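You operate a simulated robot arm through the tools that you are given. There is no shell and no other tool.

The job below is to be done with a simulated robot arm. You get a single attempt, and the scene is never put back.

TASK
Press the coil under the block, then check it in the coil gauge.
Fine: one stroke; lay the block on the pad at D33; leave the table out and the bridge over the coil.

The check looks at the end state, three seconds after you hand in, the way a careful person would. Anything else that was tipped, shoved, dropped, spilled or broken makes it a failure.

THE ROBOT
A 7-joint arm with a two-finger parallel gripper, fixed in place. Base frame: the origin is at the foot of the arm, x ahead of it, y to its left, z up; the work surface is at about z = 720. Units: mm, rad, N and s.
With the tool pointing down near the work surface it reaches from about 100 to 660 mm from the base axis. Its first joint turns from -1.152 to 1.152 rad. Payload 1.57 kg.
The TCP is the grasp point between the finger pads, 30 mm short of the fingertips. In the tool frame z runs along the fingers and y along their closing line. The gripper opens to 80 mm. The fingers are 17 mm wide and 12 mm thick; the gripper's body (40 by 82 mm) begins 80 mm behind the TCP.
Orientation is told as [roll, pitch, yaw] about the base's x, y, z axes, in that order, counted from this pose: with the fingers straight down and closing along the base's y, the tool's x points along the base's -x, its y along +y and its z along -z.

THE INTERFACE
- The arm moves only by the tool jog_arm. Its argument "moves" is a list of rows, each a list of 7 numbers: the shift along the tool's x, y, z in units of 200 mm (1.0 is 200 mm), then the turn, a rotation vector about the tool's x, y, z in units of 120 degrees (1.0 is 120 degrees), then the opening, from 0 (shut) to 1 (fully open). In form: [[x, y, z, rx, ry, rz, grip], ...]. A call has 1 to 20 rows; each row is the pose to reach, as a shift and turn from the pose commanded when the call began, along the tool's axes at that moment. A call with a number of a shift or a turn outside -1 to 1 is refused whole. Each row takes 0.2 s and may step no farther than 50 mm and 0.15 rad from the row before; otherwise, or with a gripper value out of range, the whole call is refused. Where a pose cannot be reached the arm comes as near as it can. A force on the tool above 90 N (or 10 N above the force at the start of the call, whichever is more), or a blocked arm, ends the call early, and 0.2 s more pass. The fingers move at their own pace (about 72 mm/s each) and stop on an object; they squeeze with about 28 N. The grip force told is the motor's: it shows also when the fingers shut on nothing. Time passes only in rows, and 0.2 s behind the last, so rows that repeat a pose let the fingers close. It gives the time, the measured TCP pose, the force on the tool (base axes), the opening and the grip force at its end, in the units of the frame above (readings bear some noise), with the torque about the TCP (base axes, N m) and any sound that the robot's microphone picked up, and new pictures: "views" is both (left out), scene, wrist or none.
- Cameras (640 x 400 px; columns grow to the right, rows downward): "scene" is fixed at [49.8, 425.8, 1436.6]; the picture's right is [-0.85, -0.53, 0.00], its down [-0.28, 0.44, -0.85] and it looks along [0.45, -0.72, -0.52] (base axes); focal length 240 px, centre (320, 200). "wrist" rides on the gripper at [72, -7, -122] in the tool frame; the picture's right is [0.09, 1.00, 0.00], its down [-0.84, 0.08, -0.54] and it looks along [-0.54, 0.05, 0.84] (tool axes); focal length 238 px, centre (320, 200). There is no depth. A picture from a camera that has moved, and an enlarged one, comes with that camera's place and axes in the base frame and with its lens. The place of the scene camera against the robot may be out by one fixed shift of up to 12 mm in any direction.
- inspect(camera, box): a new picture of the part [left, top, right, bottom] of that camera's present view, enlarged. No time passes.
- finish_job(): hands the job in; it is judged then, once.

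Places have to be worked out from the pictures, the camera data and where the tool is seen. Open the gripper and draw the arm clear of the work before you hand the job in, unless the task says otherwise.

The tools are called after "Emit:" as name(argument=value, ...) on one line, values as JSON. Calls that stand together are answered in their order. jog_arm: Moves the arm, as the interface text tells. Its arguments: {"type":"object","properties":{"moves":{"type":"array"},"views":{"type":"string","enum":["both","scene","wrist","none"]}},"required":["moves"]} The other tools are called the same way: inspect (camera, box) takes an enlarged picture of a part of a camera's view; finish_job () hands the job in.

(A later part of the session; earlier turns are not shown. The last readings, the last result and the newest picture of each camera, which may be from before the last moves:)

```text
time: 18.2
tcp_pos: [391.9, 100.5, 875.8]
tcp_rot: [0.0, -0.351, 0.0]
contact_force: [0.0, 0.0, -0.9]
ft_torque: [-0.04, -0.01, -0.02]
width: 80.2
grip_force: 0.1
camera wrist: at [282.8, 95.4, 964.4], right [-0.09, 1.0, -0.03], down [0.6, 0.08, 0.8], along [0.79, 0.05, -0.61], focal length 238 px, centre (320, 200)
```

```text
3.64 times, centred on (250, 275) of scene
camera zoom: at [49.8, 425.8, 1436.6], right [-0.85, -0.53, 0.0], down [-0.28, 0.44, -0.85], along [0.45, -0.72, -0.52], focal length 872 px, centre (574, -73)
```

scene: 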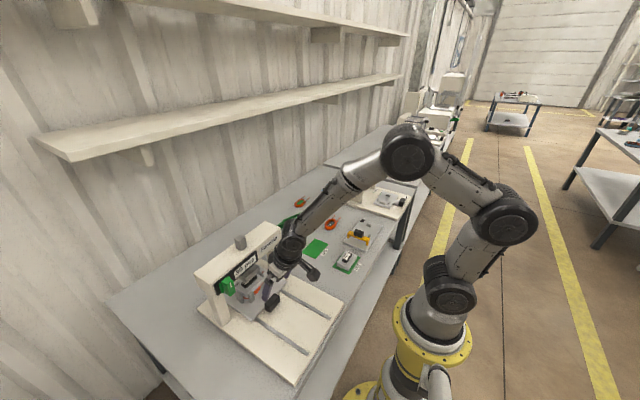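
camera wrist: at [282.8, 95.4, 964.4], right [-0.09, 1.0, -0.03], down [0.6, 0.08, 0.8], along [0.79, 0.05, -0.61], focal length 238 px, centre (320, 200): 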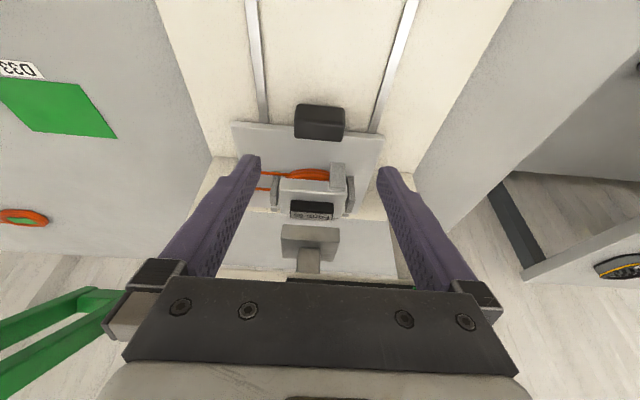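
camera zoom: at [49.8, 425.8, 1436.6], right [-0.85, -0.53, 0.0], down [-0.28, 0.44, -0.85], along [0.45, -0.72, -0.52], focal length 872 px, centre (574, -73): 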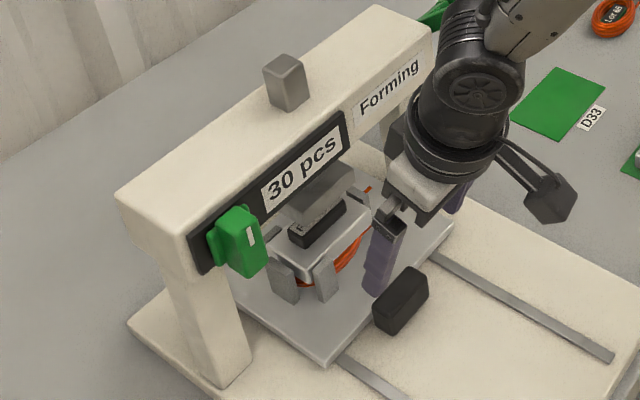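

The block sits under the ram and the handle is clear. I now withdraw up and back, straightening the tool, then go above the lever's end bar with closed fingers.

Emit:
jog_arm(moves=[[0.02, 0, -0.2, 0, 0.02, 0, 1], [0.05, 0, -0.4, 0, 0.06, 0, 1], [0.09, 0, -0.58, 0, 0.1, 0, 0.5], [0.13, 0, -0.74, 0, 0.135, 0, 0], [0.1665, 0, -0.859, 0, 0.1667, 0, 0], [0.1665, 0, -0.859, 0, 0.1667, 0, 0]], views="none")

Emit:
jog_arm(moves=[[0, 0, -0.23, 0, 0, 0, 0], [0, -0.05, -0.46, 0, 0, 0, 0], [0, -0.27, -0.56, 0, 0, 0, 0], [-0.05, -0.48, -0.6, 0, 0, 0, 0], [-0.17, -0.69, -0.6, 0, 0, 0, 0], [-0.3, -0.86, -0.6, 0, 0, 0, 0], [-0.33, -0.88, -0.6, 0, 0, 0, 0]], views="both")

```text
time: 19.6
tcp_pos: [302.1, 101.0, 1021.2]
tcp_rot: [0.0, 0.002, 0.0]
contact_force: [0.3, 0.7, -0.2]
ft_torque: [0.01, 0.02, 0.03]
width: 0.0
grip_force: 21.2
```

```text
time: 21.2
tcp_pos: [369.1, -76.0, 1137.8]
tcp_rot: [0.0, -0.001, -0.001]
contact_force: [0.0, 0.2, 0.4]
ft_torque: [-0.02, -0.02, 0.02]
width: 0.0
grip_force: 20.9
camera wrist: at [297.5, -81.7, 1259.9], right [-0.09, 1.0, 0.0], down [0.84, 0.08, 0.54], along [0.54, 0.05, -0.84], focal length 238 px, centre (320, 200)
```

scene: 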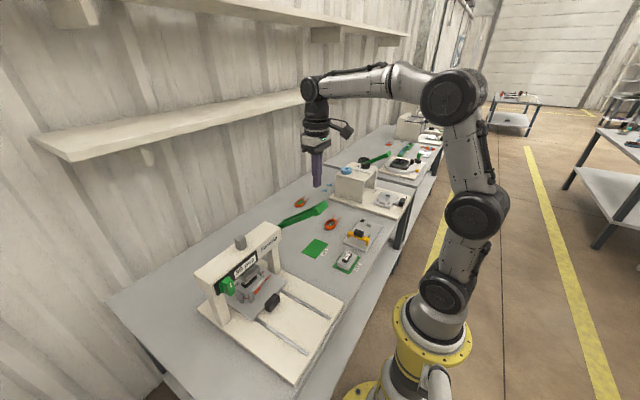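
wrist: 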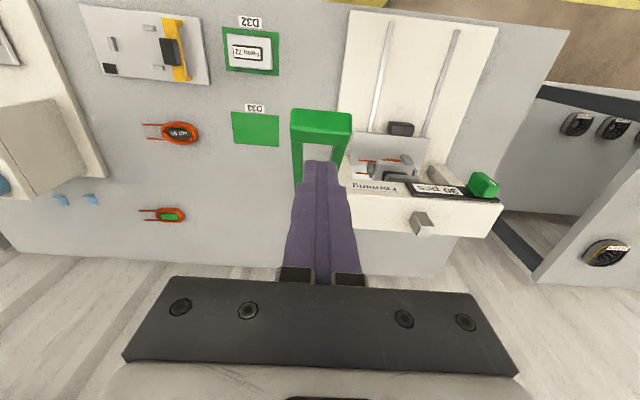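

Emit:
inspect(camera="wrist", box=[270, 90, 380, 200])

Emit:
inspect(camera="scene", box=[270, 150, 360, 240])

```text
3.64 times, centred on (325, 145) of wrist
camera zoom: at [297.5, -81.7, 1259.9], right [-0.09, 1.0, 0.0], down [0.84, 0.08, 0.54], along [0.54, 0.05, -0.84], focal length 867 px, centre (302, 400)
```

zoom: 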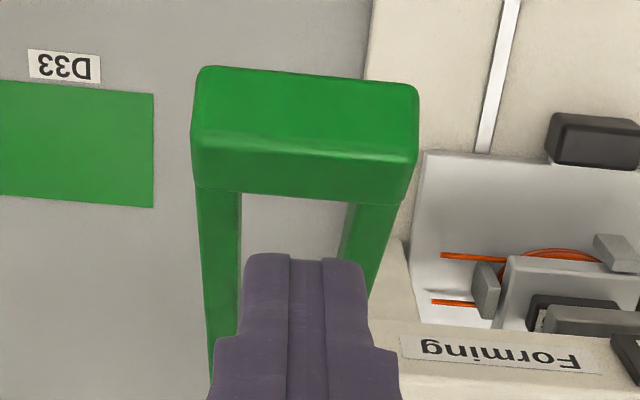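

```text
4.44 times, centred on (315, 195) of scene
camera zoom: at [49.8, 425.8, 1436.6], right [-0.85, -0.53, 0.0], down [-0.28, 0.44, -0.85], along [0.45, -0.72, -0.52], focal length 1065 px, centre (342, 222)
```

zoom: 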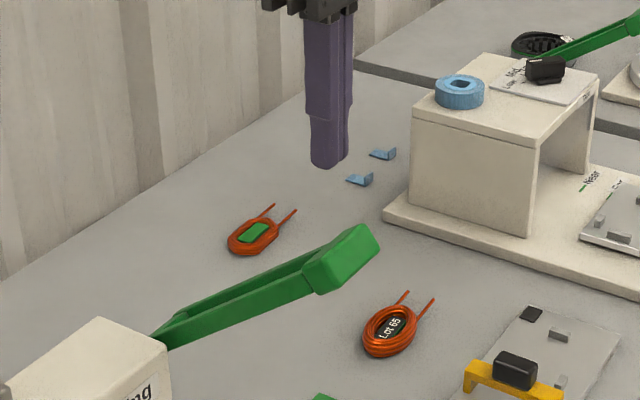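

The bar's upper edge is near (360, -76, 1053) with the hub near (516, 923) in x-z, radius ≈ 194 mm. I push down on it with closed fingertips, following its arc, for the first part of the stroke.

Emit:
jog_arm(moves=[[0.005, 0, 0.14, 0, 0, 0, 0], [0.01, 0, 0.255, 0, 0, 0, 0], [0.01, 0, 0.275, 0, 0, 0, 0], [0.04, 0, 0.317, 0, 0, 0, 0], [0.0715, 0, 0.36, 0, 0, 0, 0], [0.097, 0, 0.406, 0, 0, 0, 0], [0.1235, 0, 0.452, 0, 0, 0, 0], [0.1235, 0, 0.452, 0, 0, 0, 0]], views="both")

```text
time: 23.0
tcp_pos: [345.0, -74.6, 1049.0]
tcp_rot: [-0.001, -0.001, 0.001]
contact_force: [-0.8, 0.6, 0.1]
ft_torque: [-0.01, 0.01, -0.02]
width: 0.0
grip_force: 21.6
camera wrist: at [273.1, -80.9, 1170.3], right [-0.09, 1.0, 0.0], down [0.84, 0.08, 0.54], along [0.54, 0.05, -0.84], focal length 238 px, centre (320, 200)
```

scene: 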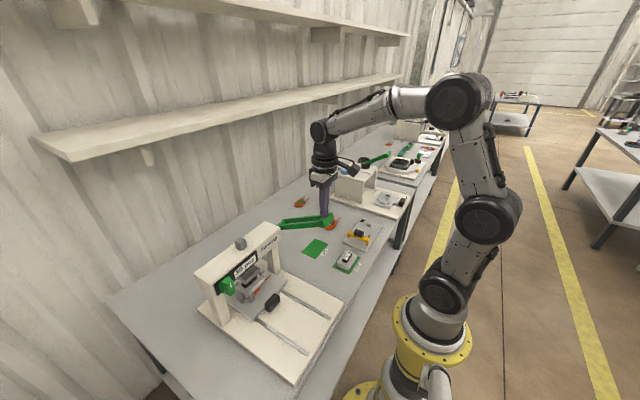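
wrist: 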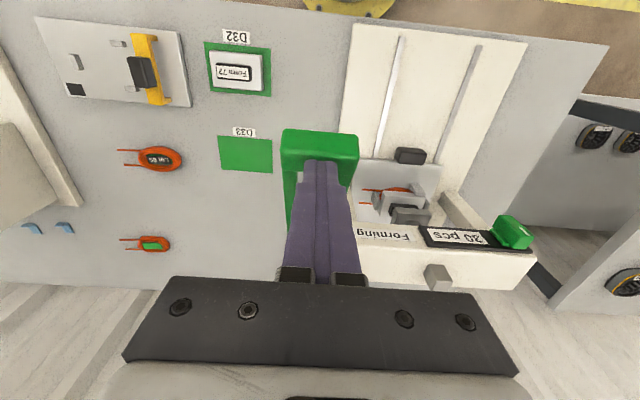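

Emit:
inspect(camera="wrist", box=[270, 120, 550, 295])

Emit:
inspect(camera="scene", box=[190, 190, 350, 330])

```text
2.29 times, centred on (410, 208) of wrist
camera zoom: at [273.1, -80.9, 1170.3], right [-0.09, 1.0, 0.0], down [0.84, 0.08, 0.54], along [0.54, 0.05, -0.84], focal length 545 px, centre (114, 183)
```

zoom: 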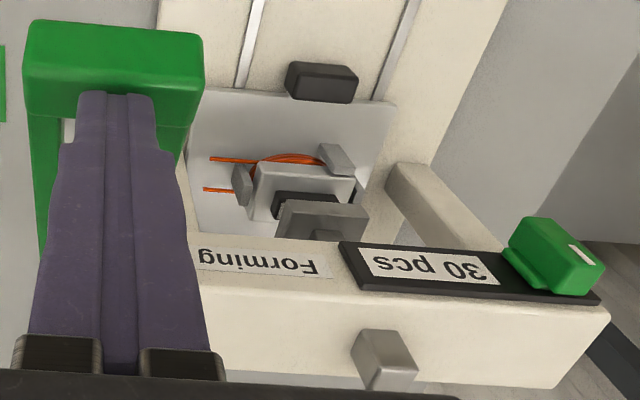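

```text
2.86 times, centred on (270, 260) of scene
camera zoom: at [49.8, 425.8, 1436.6], right [-0.85, -0.53, 0.0], down [-0.28, 0.44, -0.85], along [0.45, -0.72, -0.52], focal length 685 px, centre (463, 29)
```

zoom: 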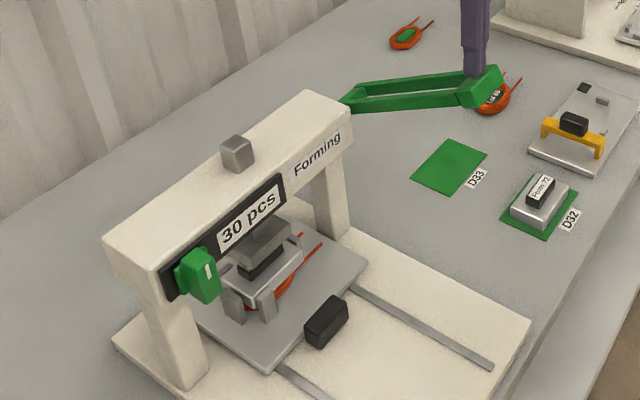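

The counter still reads 30, the lever follows with little force, and the ram is coming down. I continue along the arc to about horizontal.

Emit:
jog_arm(moves=[[0.021, 0, 0.048, 0, 0, 0, 0], [0.042, 0, 0.0965, 0, 0, 0, 0], [0.058, 0, 0.147, 0, 0, 0, 0], [0.075, 0, 0.197, 0, 0, 0, 0], [0.087, 0, 0.25, 0, 0, 0, 0], [0.0975, 0, 0.3015, 0, 0, 0, 0], [0.1035, 0, 0.354, 0, 0, 0, 0], [0.1095, 0, 0.4065, 0, 0, 0, 0]], views="both")

```text
time: 24.8
tcp_pos: [323.0, -75.9, 968.2]
tcp_rot: [-0.001, 0.0, 0.0]
contact_force: [0.7, 0.8, 0.9]
ft_torque: [-0.03, 0.01, 0.0]
width: 0.1
grip_force: 21.5
camera wrist: at [251.2, -81.6, 1089.7], right [-0.09, 1.0, 0.0], down [0.84, 0.08, 0.54], along [0.54, 0.05, -0.84], focal length 238 px, centre (320, 200)
```

scene: 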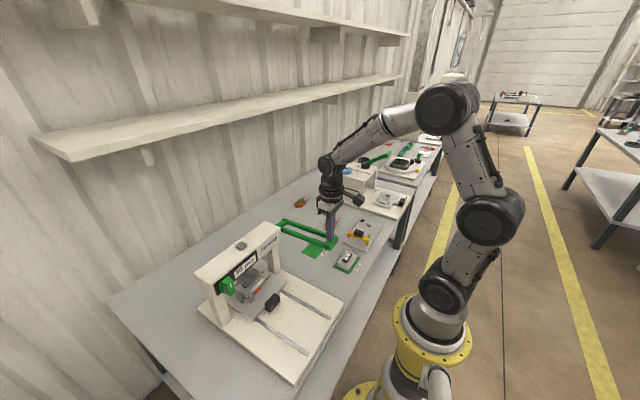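
wrist: 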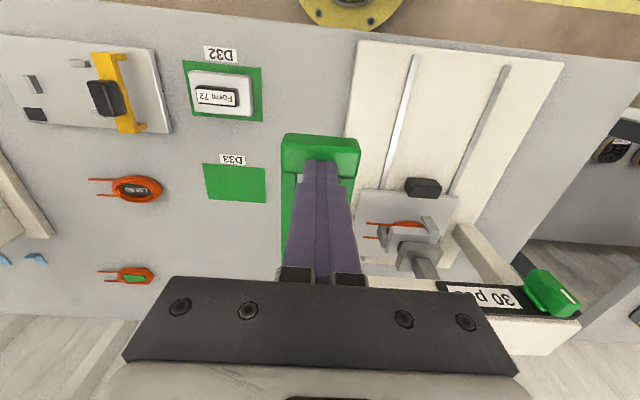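

Emit:
inspect(camera="scene", box=[190, 190, 350, 330])

Emit:
inspect(camera="wrist", box=[270, 120, 480, 290])

```text
2.86 times, centred on (270, 260) of scene
camera zoom: at [49.8, 425.8, 1436.6], right [-0.85, -0.53, 0.0], down [-0.28, 0.44, -0.85], along [0.45, -0.72, -0.52], focal length 685 px, centre (463, 29)
```

zoom: 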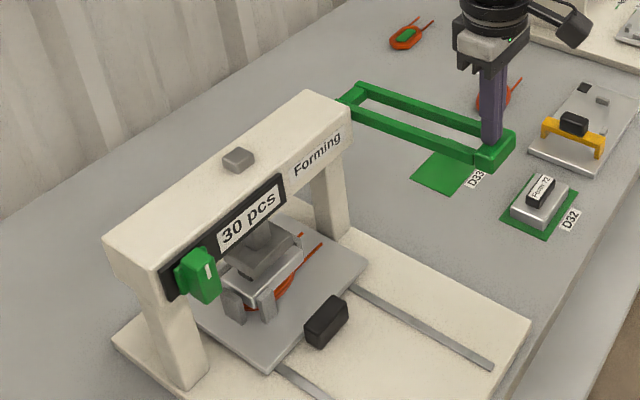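

```text
2.35 times, centred on (375, 205) of wrist
camera zoom: at [251.2, -81.6, 1089.7], right [-0.09, 1.0, 0.0], down [0.84, 0.08, 0.54], along [0.54, 0.05, -0.84], focal length 561 px, centre (191, 188)
```

zoom: 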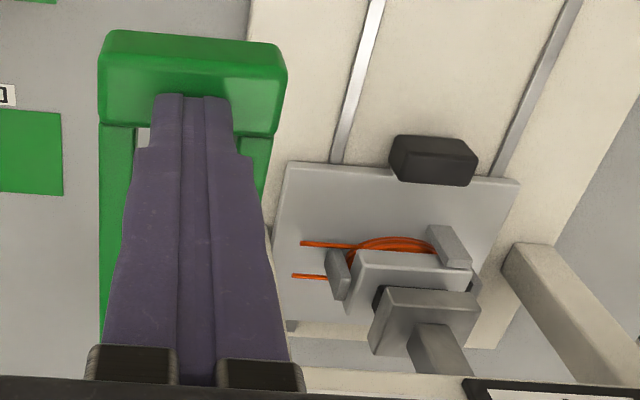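

The ram has come down almost to the knob, with the lever about horizontal and still little force. I continue past horizontal, tilting the tool with the bar.

Emit:
jog_arm(moves=[[0.009, 0, 0.0515, 0, -0.025, 0, 0], [0.0165, 0, 0.1025, 0, -0.05, 0, 0], [0.02, 0, 0.1545, 0, -0.075, 0, 0], [0.0235, 0, 0.2065, 0, -0.1, 0, 0]], views="both")

```text
time: 25.8
tcp_pos: [316.3, -76.4, 930.0]
tcp_rot: [0.001, -0.213, -0.001]
contact_force: [-15.1, 8.7, 28.8]
ft_torque: [0.3, 0.54, 0.08]
width: 0.0
grip_force: 21.1
camera wrist: at [220.3, -82.3, 1033.0], right [-0.09, 1.0, -0.02], down [0.7, 0.08, 0.71], along [0.7, 0.05, -0.71], focal length 238 px, centre (320, 200)
```

scene: 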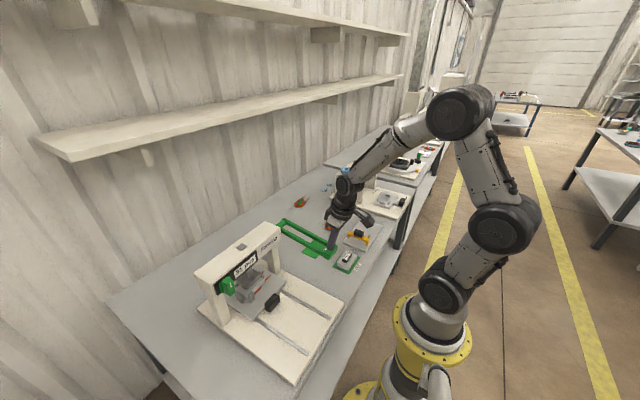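
wrist: 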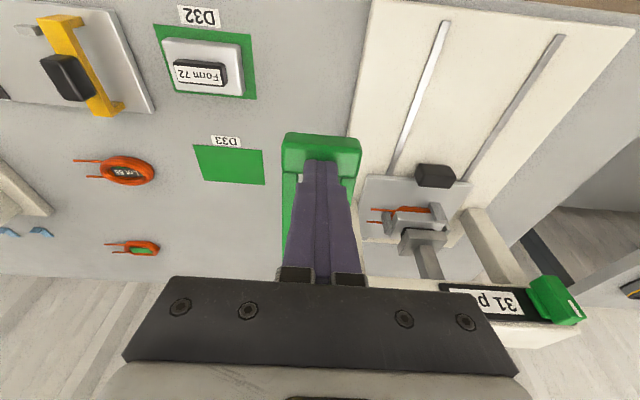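

Emit:
inspect(camera="scene", box=[190, 210, 350, 330])

Emit:
inspect(camera="wrist", box=[340, 160, 600, 330])

```text
3.33 times, centred on (270, 270) of scene
camera zoom: at [49.1, 426.1, 1436.5], right [-0.85, -0.53, 0.0], down [-0.28, 0.44, -0.85], along [0.45, -0.72, -0.52], focal length 799 px, centre (487, -33)
```

zoom: 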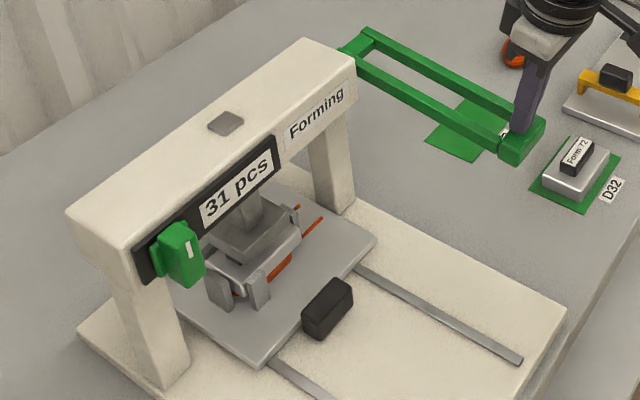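

```text
2.35 times, centred on (470, 245) of wrist
camera zoom: at [220.3, -82.3, 1033.0], right [-0.09, 1.0, -0.02], down [0.7, 0.08, 0.71], along [0.7, 0.05, -0.71], focal length 561 px, centre (-33, 94)
```

zoom: 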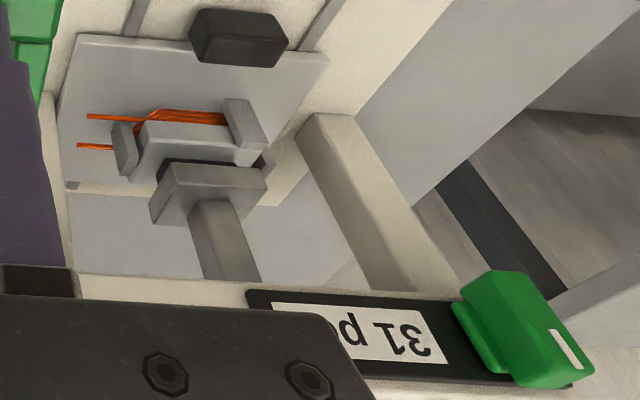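

The counter went to 31 and the coil looks flattened, with about 30 N on the lever. I'll push a few more millimetres to make sure the stroke is at its end.

Emit:
jog_arm(moves=[[0.005, 0, 0.025, 0, -0.0125, 0, 0], [0.0096, 0, 0.05, 0, -0.025, 0, 0], [0.0096, 0, 0.05, 0, -0.025, 0, 0]], views="both")

```text
time: 26.4
tcp_pos: [316.2, -77.2, 927.1]
tcp_rot: [0.002, -0.252, -0.001]
contact_force: [-32.1, 3.9, 50.9]
ft_torque: [0.07, 1.05, -0.04]
width: 0.0
grip_force: 21.3
stopped in row 2: the force on the tool passed its limit at 99 N (the readings are from after the stop); the commanded pose is now the measured one
camera wrist: at [215.4, -82.5, 1026.9], right [-0.09, 1.0, -0.02], down [0.68, 0.08, 0.73], along [0.73, 0.05, -0.68], focal length 238 px, centre (320, 200)
```

scene: 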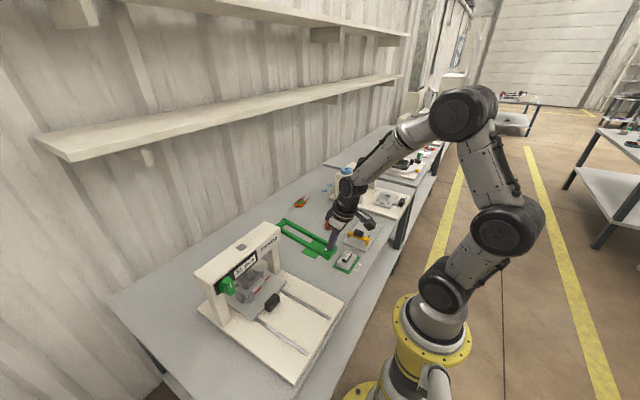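
wrist: 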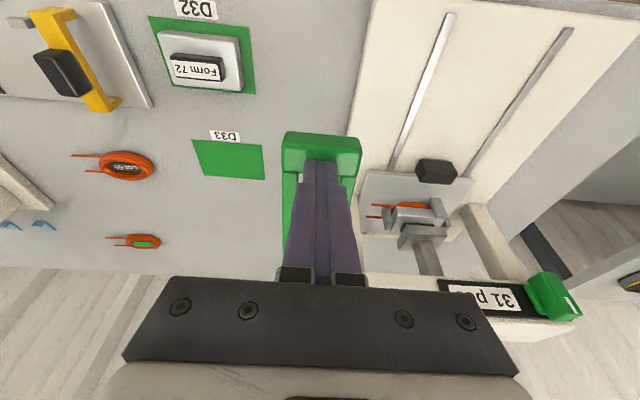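

The force hit 99 N, so the lever is at its hard stop and the stroke is complete. I back off slowly to see whether the lever follows.

Emit:
jog_arm(moves=[[0, 0, -0.02, 0, 0, 0, 0], [0, 0, -0.06, 0, 0, 0, 0], [0, 0, -0.1, 0, 0, 0, 0], [0, 0, -0.1, 0, 0, 0, 0]], views="both")

```text
time: 27.4
tcp_pos: [311.9, -75.7, 944.2]
tcp_rot: [0.0, -0.25, -0.001]
contact_force: [0.2, -0.5, 1.0]
ft_torque: [-0.02, -0.01, 0.0]
width: 0.0
grip_force: 21.2
camera wrist: at [211.4, -82.3, 1042.8], right [-0.09, 1.0, -0.02], down [0.68, 0.08, 0.73], along [0.73, 0.05, -0.68], focal length 238 px, centre (320, 200)
```

scene: 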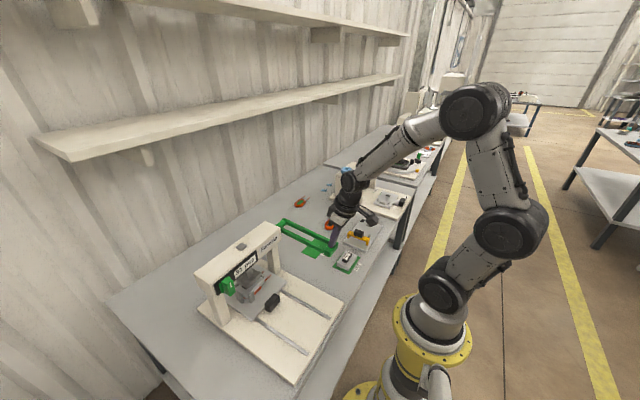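
wrist: 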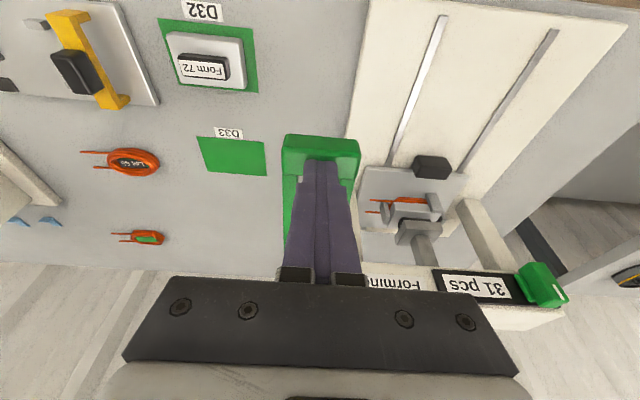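

Emit:
jog_arm(moves=[[0, 0, -0.1, 0, 0.03, 0, 0], [0, 0, -0.2, 0, 0.06, 0, 0], [0, 0, -0.3, 0, 0.09, 0, 0], [0, 0, -0.4, 0, 0.119, 0, 0], [0, 0, -0.4, 0, 0.119, 0, 0]], views="both")

```text
time: 28.6
tcp_pos: [293.4, -77.4, 1021.2]
tcp_rot: [0.0, 0.002, -0.001]
contact_force: [-0.2, 0.9, 0.8]
ft_torque: [0.0, 0.01, 0.01]
width: 0.1
grip_force: 21.6
camera wrist: at [221.4, -83.1, 1142.1], right [-0.09, 1.0, 0.0], down [0.84, 0.08, 0.54], along [0.54, 0.05, -0.84], focal length 238 px, centre (320, 200)
```

scene: 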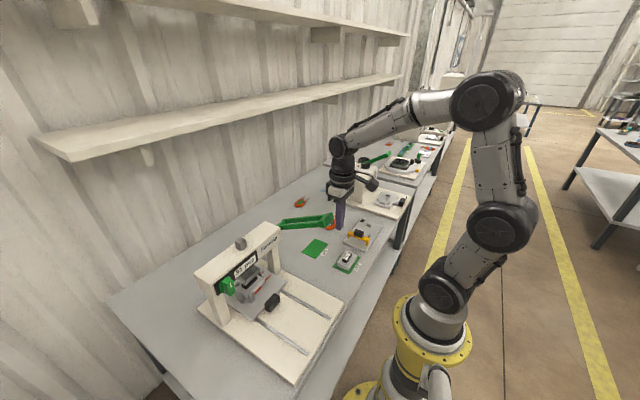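
wrist: 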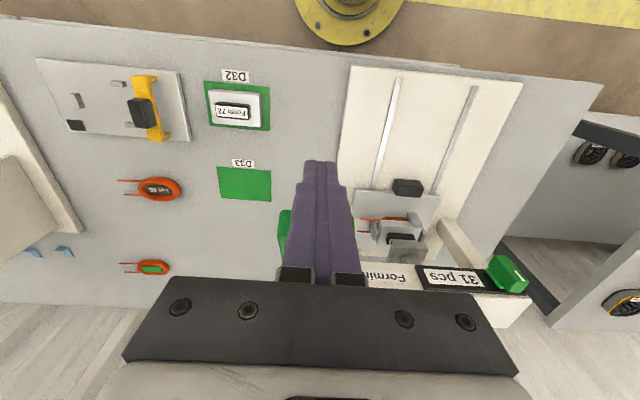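

The lever rises by itself as I retreat. I go further up and back so it can return fully.

Emit:
jog_arm(moves=[[0.05, 0, -0.15, 0, 0, 0, 0], [0.1, 0, -0.3, 0, 0, 0, 0], [0.15, 0, -0.45, 0, 0, 0, 0], [0.2, 0, -0.6, 0, 0, 0, 0.5], [0.25, 0, -0.7, 0, 0, 0, 1], [0.25, 0, -0.7, 0, 0, 0, 1]], views="both")

```text
time: 29.9
tcp_pos: [244.4, -78.5, 1162.4]
tcp_rot: [0.002, 0.001, -0.001]
contact_force: [-0.1, 0.2, 0.8]
ft_torque: [0.01, -0.02, -0.02]
width: 80.0
grip_force: 0.1
camera wrist: at [172.8, -84.4, 1283.1], right [-0.09, 1.0, 0.0], down [0.84, 0.08, 0.54], along [0.54, 0.05, -0.84], focal length 238 px, centre (320, 200)
```

scene: 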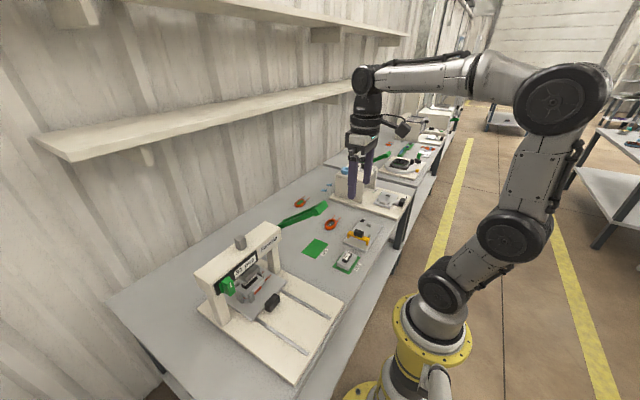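
wrist: 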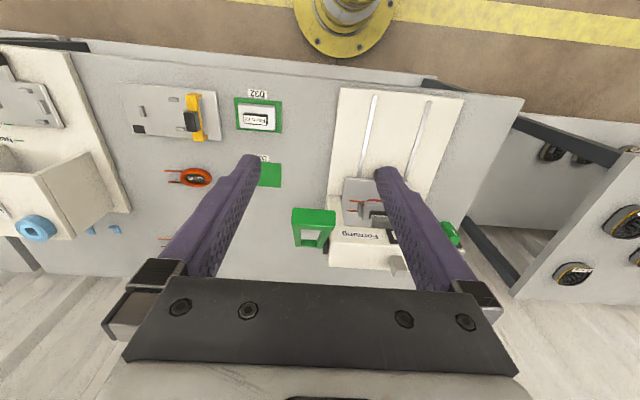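

The lever is back up. Now I return to the table handle with the tilted, open gripper to pull the table out.

Emit:
jog_arm(moves=[[0, 0.2, 0.08, 0, 0, 0, 1], [0, 0.4, 0.18, 0, 0, 0, 1], [0, 0.6, 0.3, 0, 0, 0, 1], [-0.05, 0.78, 0.42, 0, 0, 0, 1], [-0.13, 0.8925, 0.54, 0, 0, 0, 1], [-0.22, 0.8925, 0.64, 0, 0, 0, 1], [-0.288, 0.8925, 0.707, 0, 0, 0, 1]], views="none")

Emit:
jog_arm(moves=[[-0.1, 0, 0.15, 0, -0.03, 0, 1], [-0.2, 0, 0.3, 0, -0.07, 0, 1], [-0.3, 0, 0.46, 0, -0.1, 0, 1], [-0.39, 0, 0.61, 0, -0.135, 0, 1], [-0.45, 0, 0.725, 0, -0.1667, 0, 1], [-0.45, 0, 0.725, 0, -0.1667, 0, 1]], views="both")

```text
time: 31.6
tcp_pos: [300.4, 102.6, 1018.7]
tcp_rot: [0.0, 0.0, 0.001]
contact_force: [0.1, -0.4, -0.5]
ft_torque: [0.0, -0.04, 0.0]
width: 80.1
grip_force: 0.1
```

```text
time: 33.0
tcp_pos: [390.1, 101.5, 875.5]
tcp_rot: [0.003, -0.35, -0.002]
contact_force: [-0.2, -0.3, 0.7]
ft_torque: [-0.01, 0.03, -0.03]
width: 79.9
grip_force: 0.1
camera wrist: at [280.3, 95.1, 963.7], right [-0.09, 1.0, -0.03], down [0.6, 0.08, 0.8], along [0.8, 0.05, -0.6], focal length 238 px, centre (320, 200)
```

scene: 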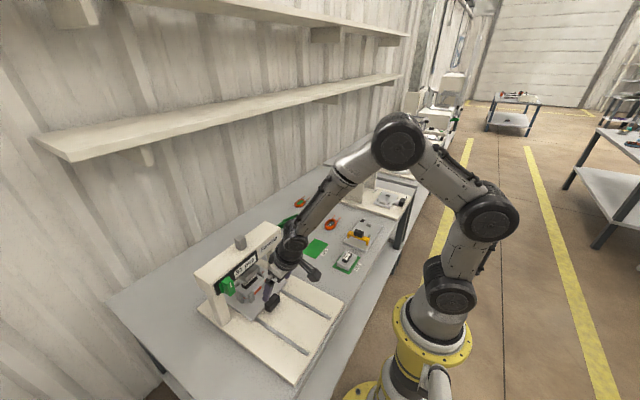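
wrist: 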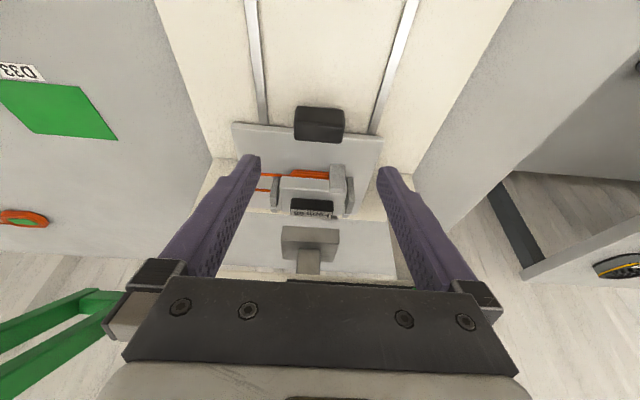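

Ram and lever are up and the handle lies between the fingers. Descending and closing on it.

Emit:
jog_arm(moves=[[0.002, -0.005, 0.2, 0, 0, 0, 1], [0.004, -0.005, 0.4, 0, 0, 0, 1], [0.005, -0.005, 0.517, 0, 0, 0, 1], [0.005, -0.005, 0.517, 0, 0, 0, 1], [0.005, -0.005, 0.517, 0, 0, 0, 0.4], [0.005, -0.005, 0.517, 0, 0, 0, 0.3], [0.005, -0.005, 0.517, 0, 0, 0, 0.3], [0.005, -0.005, 0.517, 0, 0, 0, 0.3]], views="wrist")

```text
time: 34.8
tcp_pos: [421.9, 100.3, 777.1]
tcp_rot: [-0.002, -0.349, -0.003]
contact_force: [3.1, -26.0, -1.0]
ft_torque: [-0.36, -1.37, 0.03]
width: 49.6
grip_force: 45.5
camera wrist: at [313.7, 94.5, 866.2], right [-0.09, 1.0, -0.03], down [0.6, 0.08, 0.79], along [0.79, 0.05, -0.61], focal length 238 px, centre (320, 200)
```

wrist: 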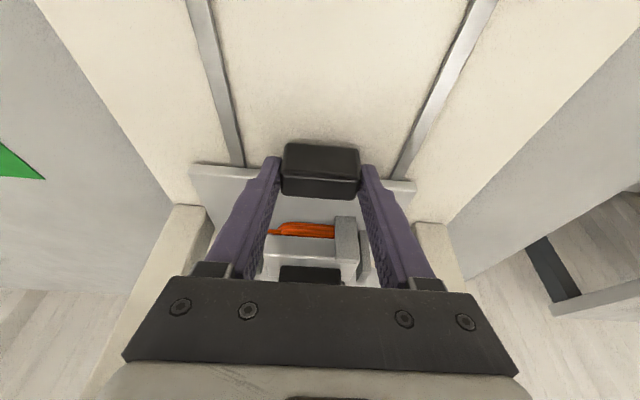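

Handle gripped. I pull the table out along -x gently, with a small y correction.

Emit:
jog_arm(moves=[[0, -0.008, 0, 0, 0, 0, 0.3], [0.0188, -0.008, -0.0068, 0, 0, 0, 0.3], [0.0658, -0.008, -0.0239, 0, 0, 0, 0.3], [0.1222, -0.008, -0.0445, 0, 0, 0, 0.3], [0.1833, -0.008, -0.0667, 0, 0, 0, 0.3], [0.2444, -0.008, -0.0889, 0, 0, 0, 0.3], [0.3055, -0.008, -0.1112, 0, 0, 0, 0.3], [0.3666, -0.008, -0.1334, 0, 0, 0, 0.3], [0.4277, -0.008, -0.1556, 0, 0, 0, 0.3], [0.4888, -0.008, -0.1778, 0, 0, 0, 0.3], [0.5358, -0.008, -0.1949, 0, 0, 0, 0.3], [0.564, -0.008, -0.2052, 0, 0, 0, 0.3]], views="both")

```text
time: 37.4
tcp_pos: [303.3, 99.9, 776.9]
tcp_rot: [-0.002, -0.347, 0.001]
contact_force: [2.8, -1.3, -19.4]
ft_torque: [0.15, 0.94, 0.35]
width: 50.1
grip_force: 44.8
camera wrist: at [194.7, 94.2, 866.3], right [-0.09, 1.0, -0.03], down [0.6, 0.08, 0.79], along [0.79, 0.05, -0.61], focal length 238 px, centre (320, 200)
```

scene: 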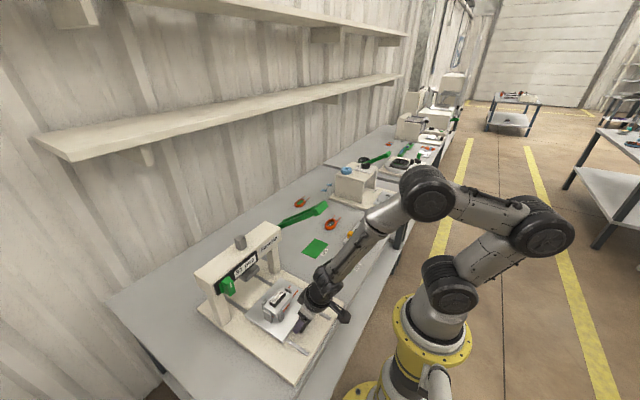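
wrist: 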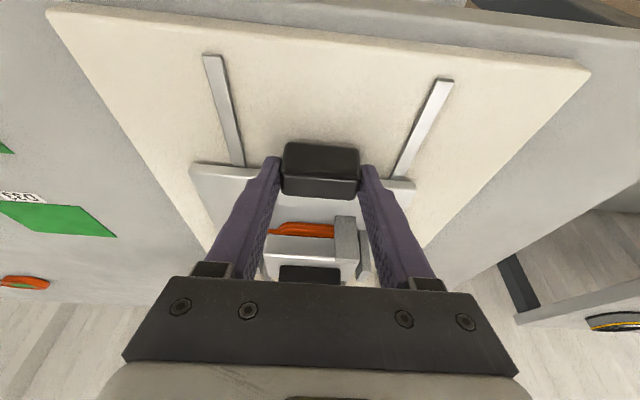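

Emit:
jog_arm(moves=[[0.0026, 0, 0.005, 0, 0, 0, 0.3], [0.047, 0, -0.0121, 0, 0, 0, 0.3], [0.1034, 0, -0.0326, 0, 0, 0, 0.3], [0.1504, 0, -0.0497, 0, 0, 0, 0.3], [0.188, 0, -0.0634, 0, 0, 0, 0.3], [0.2162, 0, -0.0737, 0, 0, 0, 0.3], [0.235, 0, -0.0805, 0, 0, 0, 0.3], [0.2491, 0, -0.0856, 0, 0, 0, 0.3], [0.2585, 0, -0.089, 0, 0, 0, 0.3]], views="both")

```text
time: 39.4
tcp_pos: [252.3, 100.7, 778.4]
tcp_rot: [0.0, -0.356, 0.0]
contact_force: [28.7, -7.6, -27.9]
ft_torque: [-0.15, -0.33, 0.02]
width: 49.9
grip_force: 44.9
camera wrist: at [142.4, 94.2, 867.0], right [-0.09, 1.0, -0.03], down [0.6, 0.08, 0.8], along [0.8, 0.05, -0.6], focal length 238 px, centre (320, 200)
```

scene: 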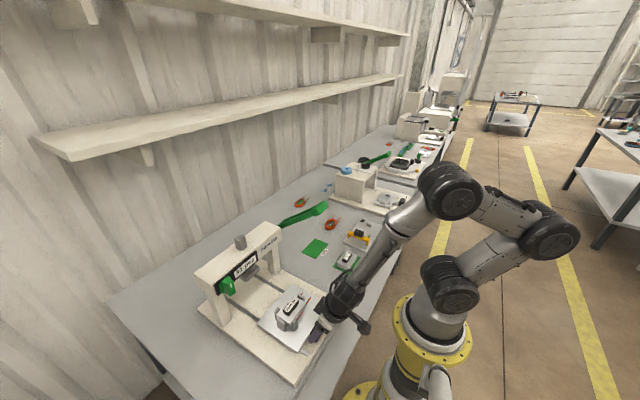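
wrist: 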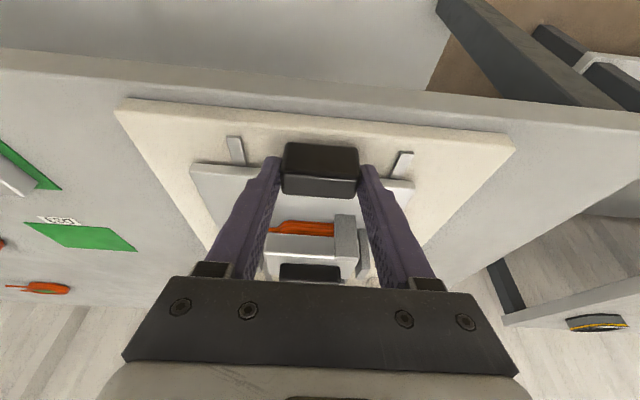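

The table is back out against its outer stop (force +29 N in x). I ease, open the fingers and back out along the tool axis.

Emit:
jog_arm(moves=[[-0.008, 0, 0.003, 0, 0, 0, 0.3], [-0.008, 0, 0.003, 0, 0, 0, 1], [-0.008, 0, 0.003, 0, 0, 0, 1], [-0.008, 0, 0.003, 0, 0, 0, 1], [-0.008, 0, -0.1, 0, 0, 0, 1], [-0.008, 0, -0.3, 0, 0, 0, 1], [-0.008, 0, -0.5, 0, 0, 0, 1], [-0.008, 0, -0.7, 0, 0, 0, 1]], views="both")

```text
time: 41.1
tcp_pos: [201.9, 101.3, 907.0]
tcp_rot: [-0.001, -0.349, 0.001]
contact_force: [0.5, -0.2, 0.3]
ft_torque: [0.03, 0.0, 0.01]
width: 79.8
grip_force: 0.0
camera wrist: at [92.8, 95.5, 997.0], right [-0.09, 1.0, -0.03], down [0.6, 0.08, 0.8], along [0.79, 0.05, -0.61], focal length 238 px, centre (320, 200)
```

scene: 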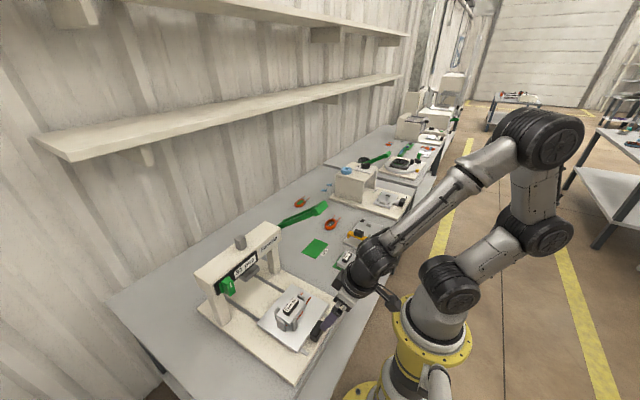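
wrist: 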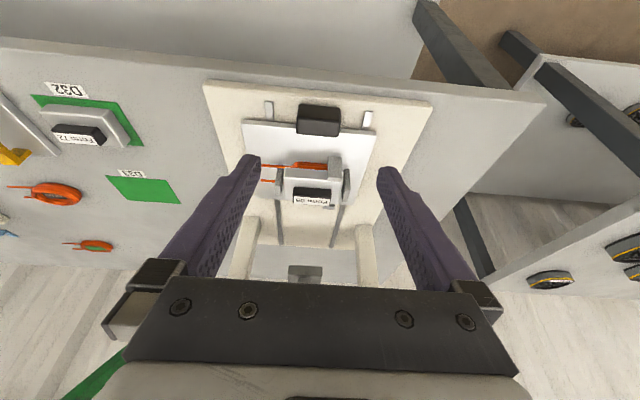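

Emit:
inspect(camera="wrist", box=[240, 90, 400, 220])

Emit:
inspect(camera="scene", box=[255, 275, 345, 345])

Emit:
inspect(camera="scene", box=[190, 190, 350, 330])

```text
3.08 times, centred on (320, 155) of wrist
camera zoom: at [92.8, 95.5, 997.0], right [-0.09, 1.0, -0.03], down [0.6, 0.08, 0.8], along [0.79, 0.05, -0.61], focal length 733 px, centre (320, 338)
```

zoom: 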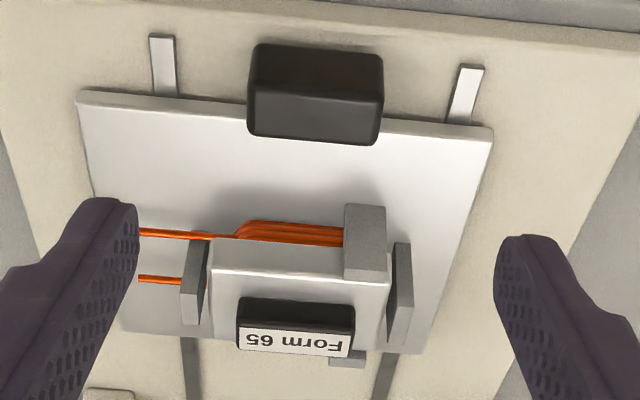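

```text
5.71 times, centred on (300, 310) of scene
camera zoom: at [49.8, 425.8, 1436.6], right [-0.85, -0.53, 0.0], down [-0.28, 0.44, -0.85], along [0.45, -0.72, -0.52], focal length 1370 px, centre (434, -429)
```

zoom: 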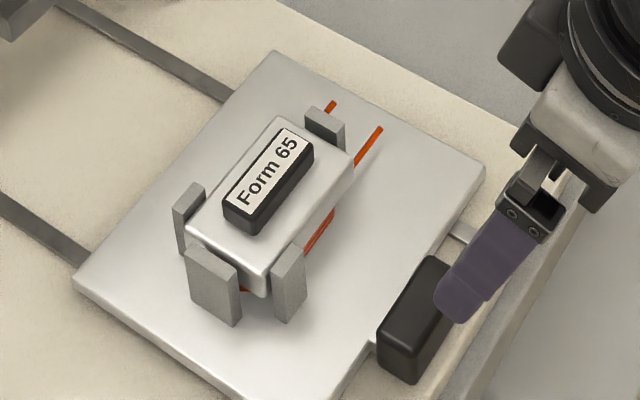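

```text
2.86 times, centred on (270, 260) of scene
camera zoom: at [49.8, 425.8, 1436.6], right [-0.85, -0.53, 0.0], down [-0.28, 0.44, -0.85], along [0.45, -0.72, -0.52], focal length 685 px, centre (463, 29)
```

zoom: 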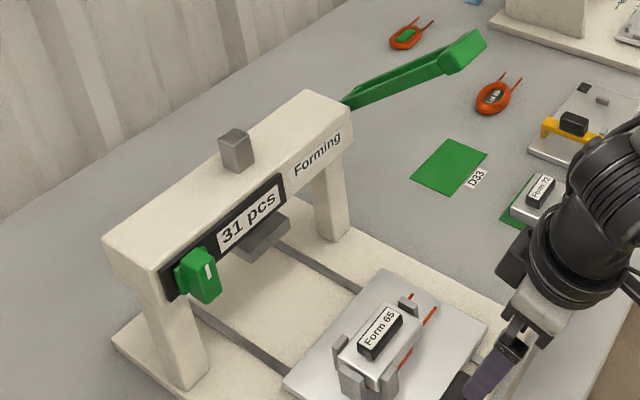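

The coil is pressed (its outline is now squared), the counter is at 31, and the table is out. I untilt the tool, then turn it 90° so the fingers close along x, and move above the block.

Emit:
jog_arm(moves=[[-0.1, 0, -0.06, 0, 0.05, 0, 1], [-0.2, 0, -0.1, 0, 0.1, 0, 1], [-0.3, 0, -0.15, 0, 0.14, 0, 1], [-0.385, 0, -0.18, 0, 0.1667, 0, 1], [-0.385, 0, -0.18, 0, 0.1667, 0, 1]], views="none")

Emit:
jog_arm(moves=[[-0.03, 0, 0.01, 0, 0, 0.06, 1], [-0.06, 0, 0.02, 0, 0, 0.125, 1], [-0.1, 0, 0.03, 0, 0, 0.19, 1], [-0.14, 0, 0.05, 0, 0, 0.25, 1], [-0.18, 0, 0.08, 0, 0, 0.315, 1], [-0.22, 0, 0.11, 0, 0, 0.38, 1], [-0.26, 0, 0.14, 0, 0, 0.44, 1], [-0.3, 0, 0.18, 0, 0, 0.505, 1], [-0.34, 0, 0.22, 0, 0, 0.57, 1], [-0.38, 0, 0.26, 0, 0, 0.63, 1], [-0.42, 0, 0.3, 0, 0, 0.69, 1], [-0.455, 0, 0.335, 0, 0, 0.75, 1], [-0.455, 0, 0.335, 0, 0, 0.75, 1]], views="both")

```text
time: 42.4
tcp_pos: [263.4, 101.5, 965.9]
tcp_rot: [0.001, -0.002, 0.002]
contact_force: [0.1, 0.2, 0.7]
ft_torque: [0.01, 0.0, 0.0]
width: 80.0
grip_force: 0.1
```

```text
time: 45.1
tcp_pos: [355.5, 97.5, 900.6]
tcp_rot: [-0.001, 0.002, -1.573]
contact_force: [0.3, -0.3, 0.4]
ft_torque: [-0.02, 0.0, 0.01]
width: 80.0
grip_force: 0.0
camera wrist: at [347.9, 171.4, 1021.7], right [1.0, 0.09, 0.0], down [0.08, -0.84, 0.54], along [0.05, -0.54, -0.84], focal length 238 px, centre (320, 200)
```

scene: 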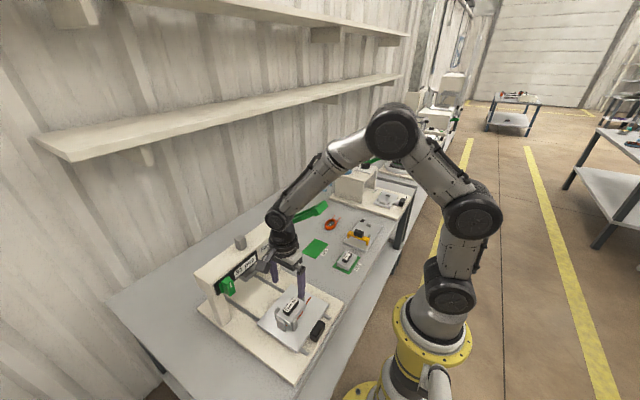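
wrist: 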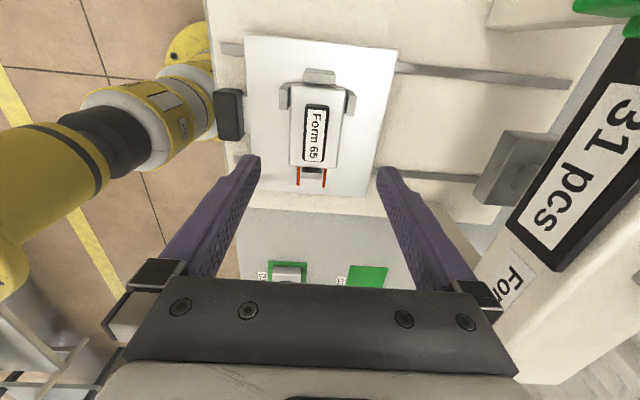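

Emit:
inspect(camera="wrist", box=[230, 30, 410, 200])

```text
2.35 times, centred on (320, 115) of wrist
camera zoom: at [347.9, 171.4, 1021.7], right [1.0, 0.09, 0.0], down [0.08, -0.84, 0.54], along [0.05, -0.54, -0.84], focal length 561 px, centre (320, 400)
```

zoom: 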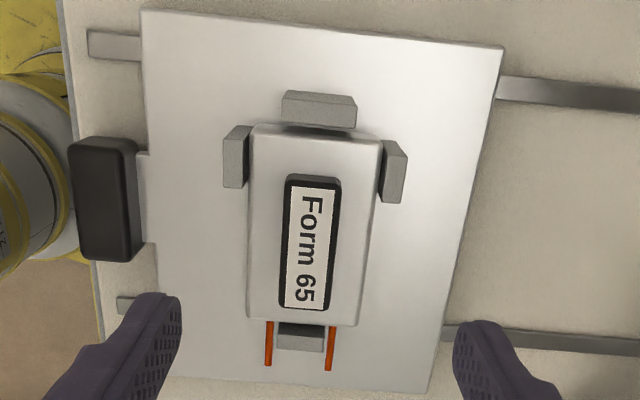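

The knob is about 5 mm to the -x side of my tool axis. I correct that, narrow the opening, and lower until the tips are level with the knob's top.

Emit:
jog_arm(moves=[[0.01, -0.024, 0.1, 0, 0, 0, 0.8], [0.01, -0.024, 0.25, 0, 0, 0, 0.65], [0.01, -0.024, 0.35, 0, 0, 0, 0.65], [0.01, -0.024, 0.35, 0, 0, 0, 0.65]], views="wrist")

```text
time: 46.1
tcp_pos: [350.2, 100.0, 831.7]
tcp_rot: [-0.001, 0.001, -1.573]
contact_force: [-0.5, 0.5, -0.3]
ft_torque: [-0.01, 0.01, -0.02]
width: 52.0
grip_force: 0.1
camera wrist: at [342.9, 172.6, 952.3], right [1.0, 0.09, 0.0], down [0.08, -0.84, 0.54], along [0.05, -0.54, -0.84], focal length 238 px, centre (320, 200)
```

wrist: 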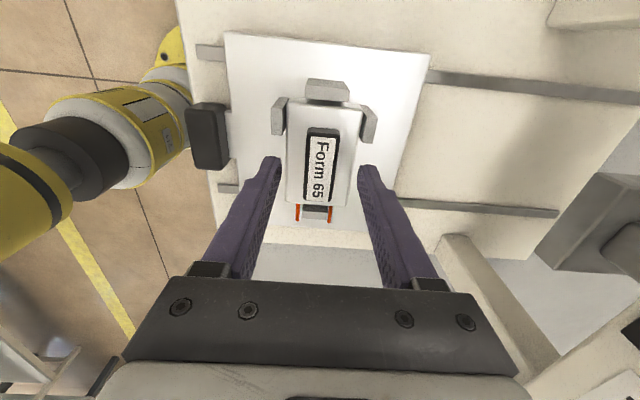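

Emit:
inspect(camera="wrist", box=[240, 70, 400, 230])

```text
2.50 times, centred on (320, 150) of wrist
camera zoom: at [342.9, 172.6, 952.3], right [1.0, 0.09, 0.0], down [0.08, -0.84, 0.54], along [0.05, -0.54, -0.84], focal length 596 px, centre (320, 325)
```

zoom: 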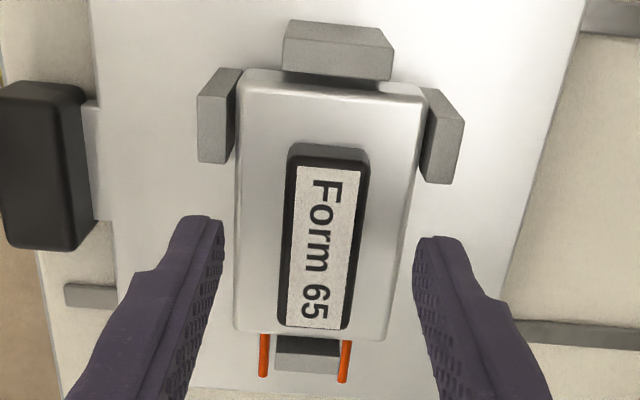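

Triangulated knob top is at z ≈ 800, with the tips now level with it. I lower 13 mm around the knob, checking force.

Emit:
jog_arm(moves=[[0, 0, 0.03, 0, 0, 0, 0.65], [0, 0, 0.05, 0, 0, 0, 0.65], [0, 0, 0.065, 0, 0, 0, 0.65], [0, 0, 0.065, 0, 0, 0, 0.65]], views="wrist")

Emit:
inspect(camera="wrist", box=[240, 70, 400, 230])

```text
time: 47.1
tcp_pos: [350.5, 101.6, 818.3]
tcp_rot: [0.001, 0.002, -1.57]
contact_force: [0.0, -0.3, 2.1]
ft_torque: [0.02, 0.04, 0.0]
width: 52.2
grip_force: 0.7
camera wrist: at [343.3, 173.9, 940.1], right [1.0, 0.09, 0.0], down [0.08, -0.84, 0.54], along [0.05, -0.54, -0.84], focal length 238 px, centre (320, 200)
```

wrist: 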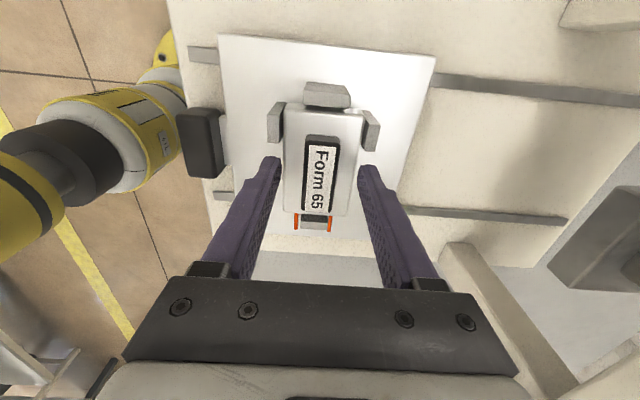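

```text
2.50 times, centred on (320, 150) of wrist
camera zoom: at [343.3, 173.9, 940.1], right [1.0, 0.09, 0.0], down [0.08, -0.84, 0.54], along [0.05, -0.54, -0.84], focal length 596 px, centre (320, 325)
```

zoom: 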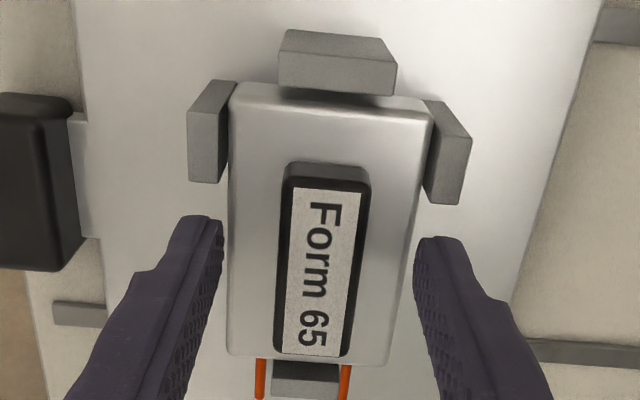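

Emit:
jog_arm(moves=[[0, -0.002, 0.005, 0, 0, 0, 0.6], [0, -0.002, 0.012, 0, 0, 0, 0.6], [0, -0.002, 0.012, 0, 0, 0, 0.6]], views="none")

```text
time: 48.0
tcp_pos: [351.1, 101.8, 818.7]
tcp_rot: [0.005, 0.0, -1.571]
contact_force: [-2.0, -8.1, 30.5]
ft_torque: [-0.31, 0.38, 0.02]
width: 49.9
grip_force: 0.7
```

The tips touch the block's top (30 N), at about z 788. I raise about 3 mm and close on the knob.

Emit:
jog_arm(moves=[[0, 0, -0.016, 0, 0, 0, 0.6], [0, 0, -0.016, 0, 0, 0, 0.3], [0, 0, -0.016, 0, 0, 0, 0.1], [0, 0, -0.016, 0, 0, 0, 0.1], [0, 0, -0.016, 0, 0, 0, 0.1]], views="wrist")

Emit:
inspect(camera="wrist", box=[240, 70, 400, 230])

```text
time: 49.1
tcp_pos: [350.1, 101.0, 819.0]
tcp_rot: [-0.004, -0.001, -1.571]
contact_force: [0.1, -0.5, 1.0]
ft_torque: [-0.01, 0.0, 0.0]
width: 21.2
grip_force: 28.1
camera wrist: at [342.9, 173.6, 940.4], right [1.0, 0.09, 0.0], down [0.08, -0.84, 0.54], along [0.05, -0.54, -0.84], focal length 238 px, centre (320, 200)
```

wrist: 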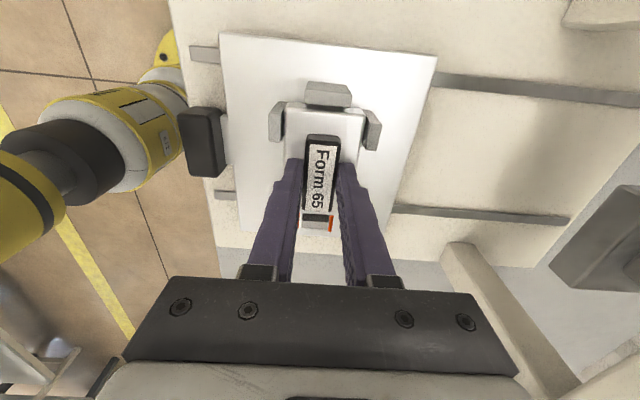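

```text
2.50 times, centred on (320, 150) of wrist
camera zoom: at [342.9, 173.6, 940.4], right [1.0, 0.09, 0.0], down [0.08, -0.84, 0.54], along [0.05, -0.54, -0.84], focal length 596 px, centre (320, 325)
```

zoom: 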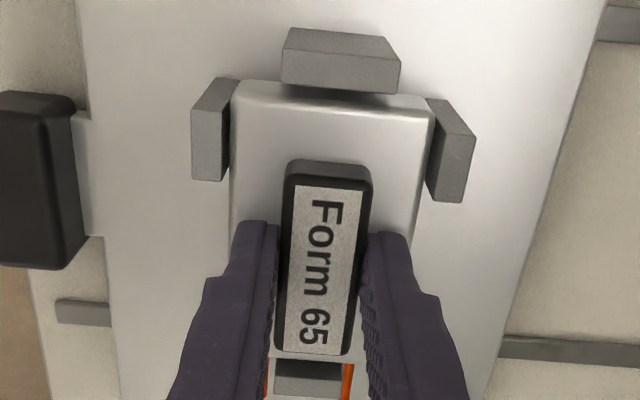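

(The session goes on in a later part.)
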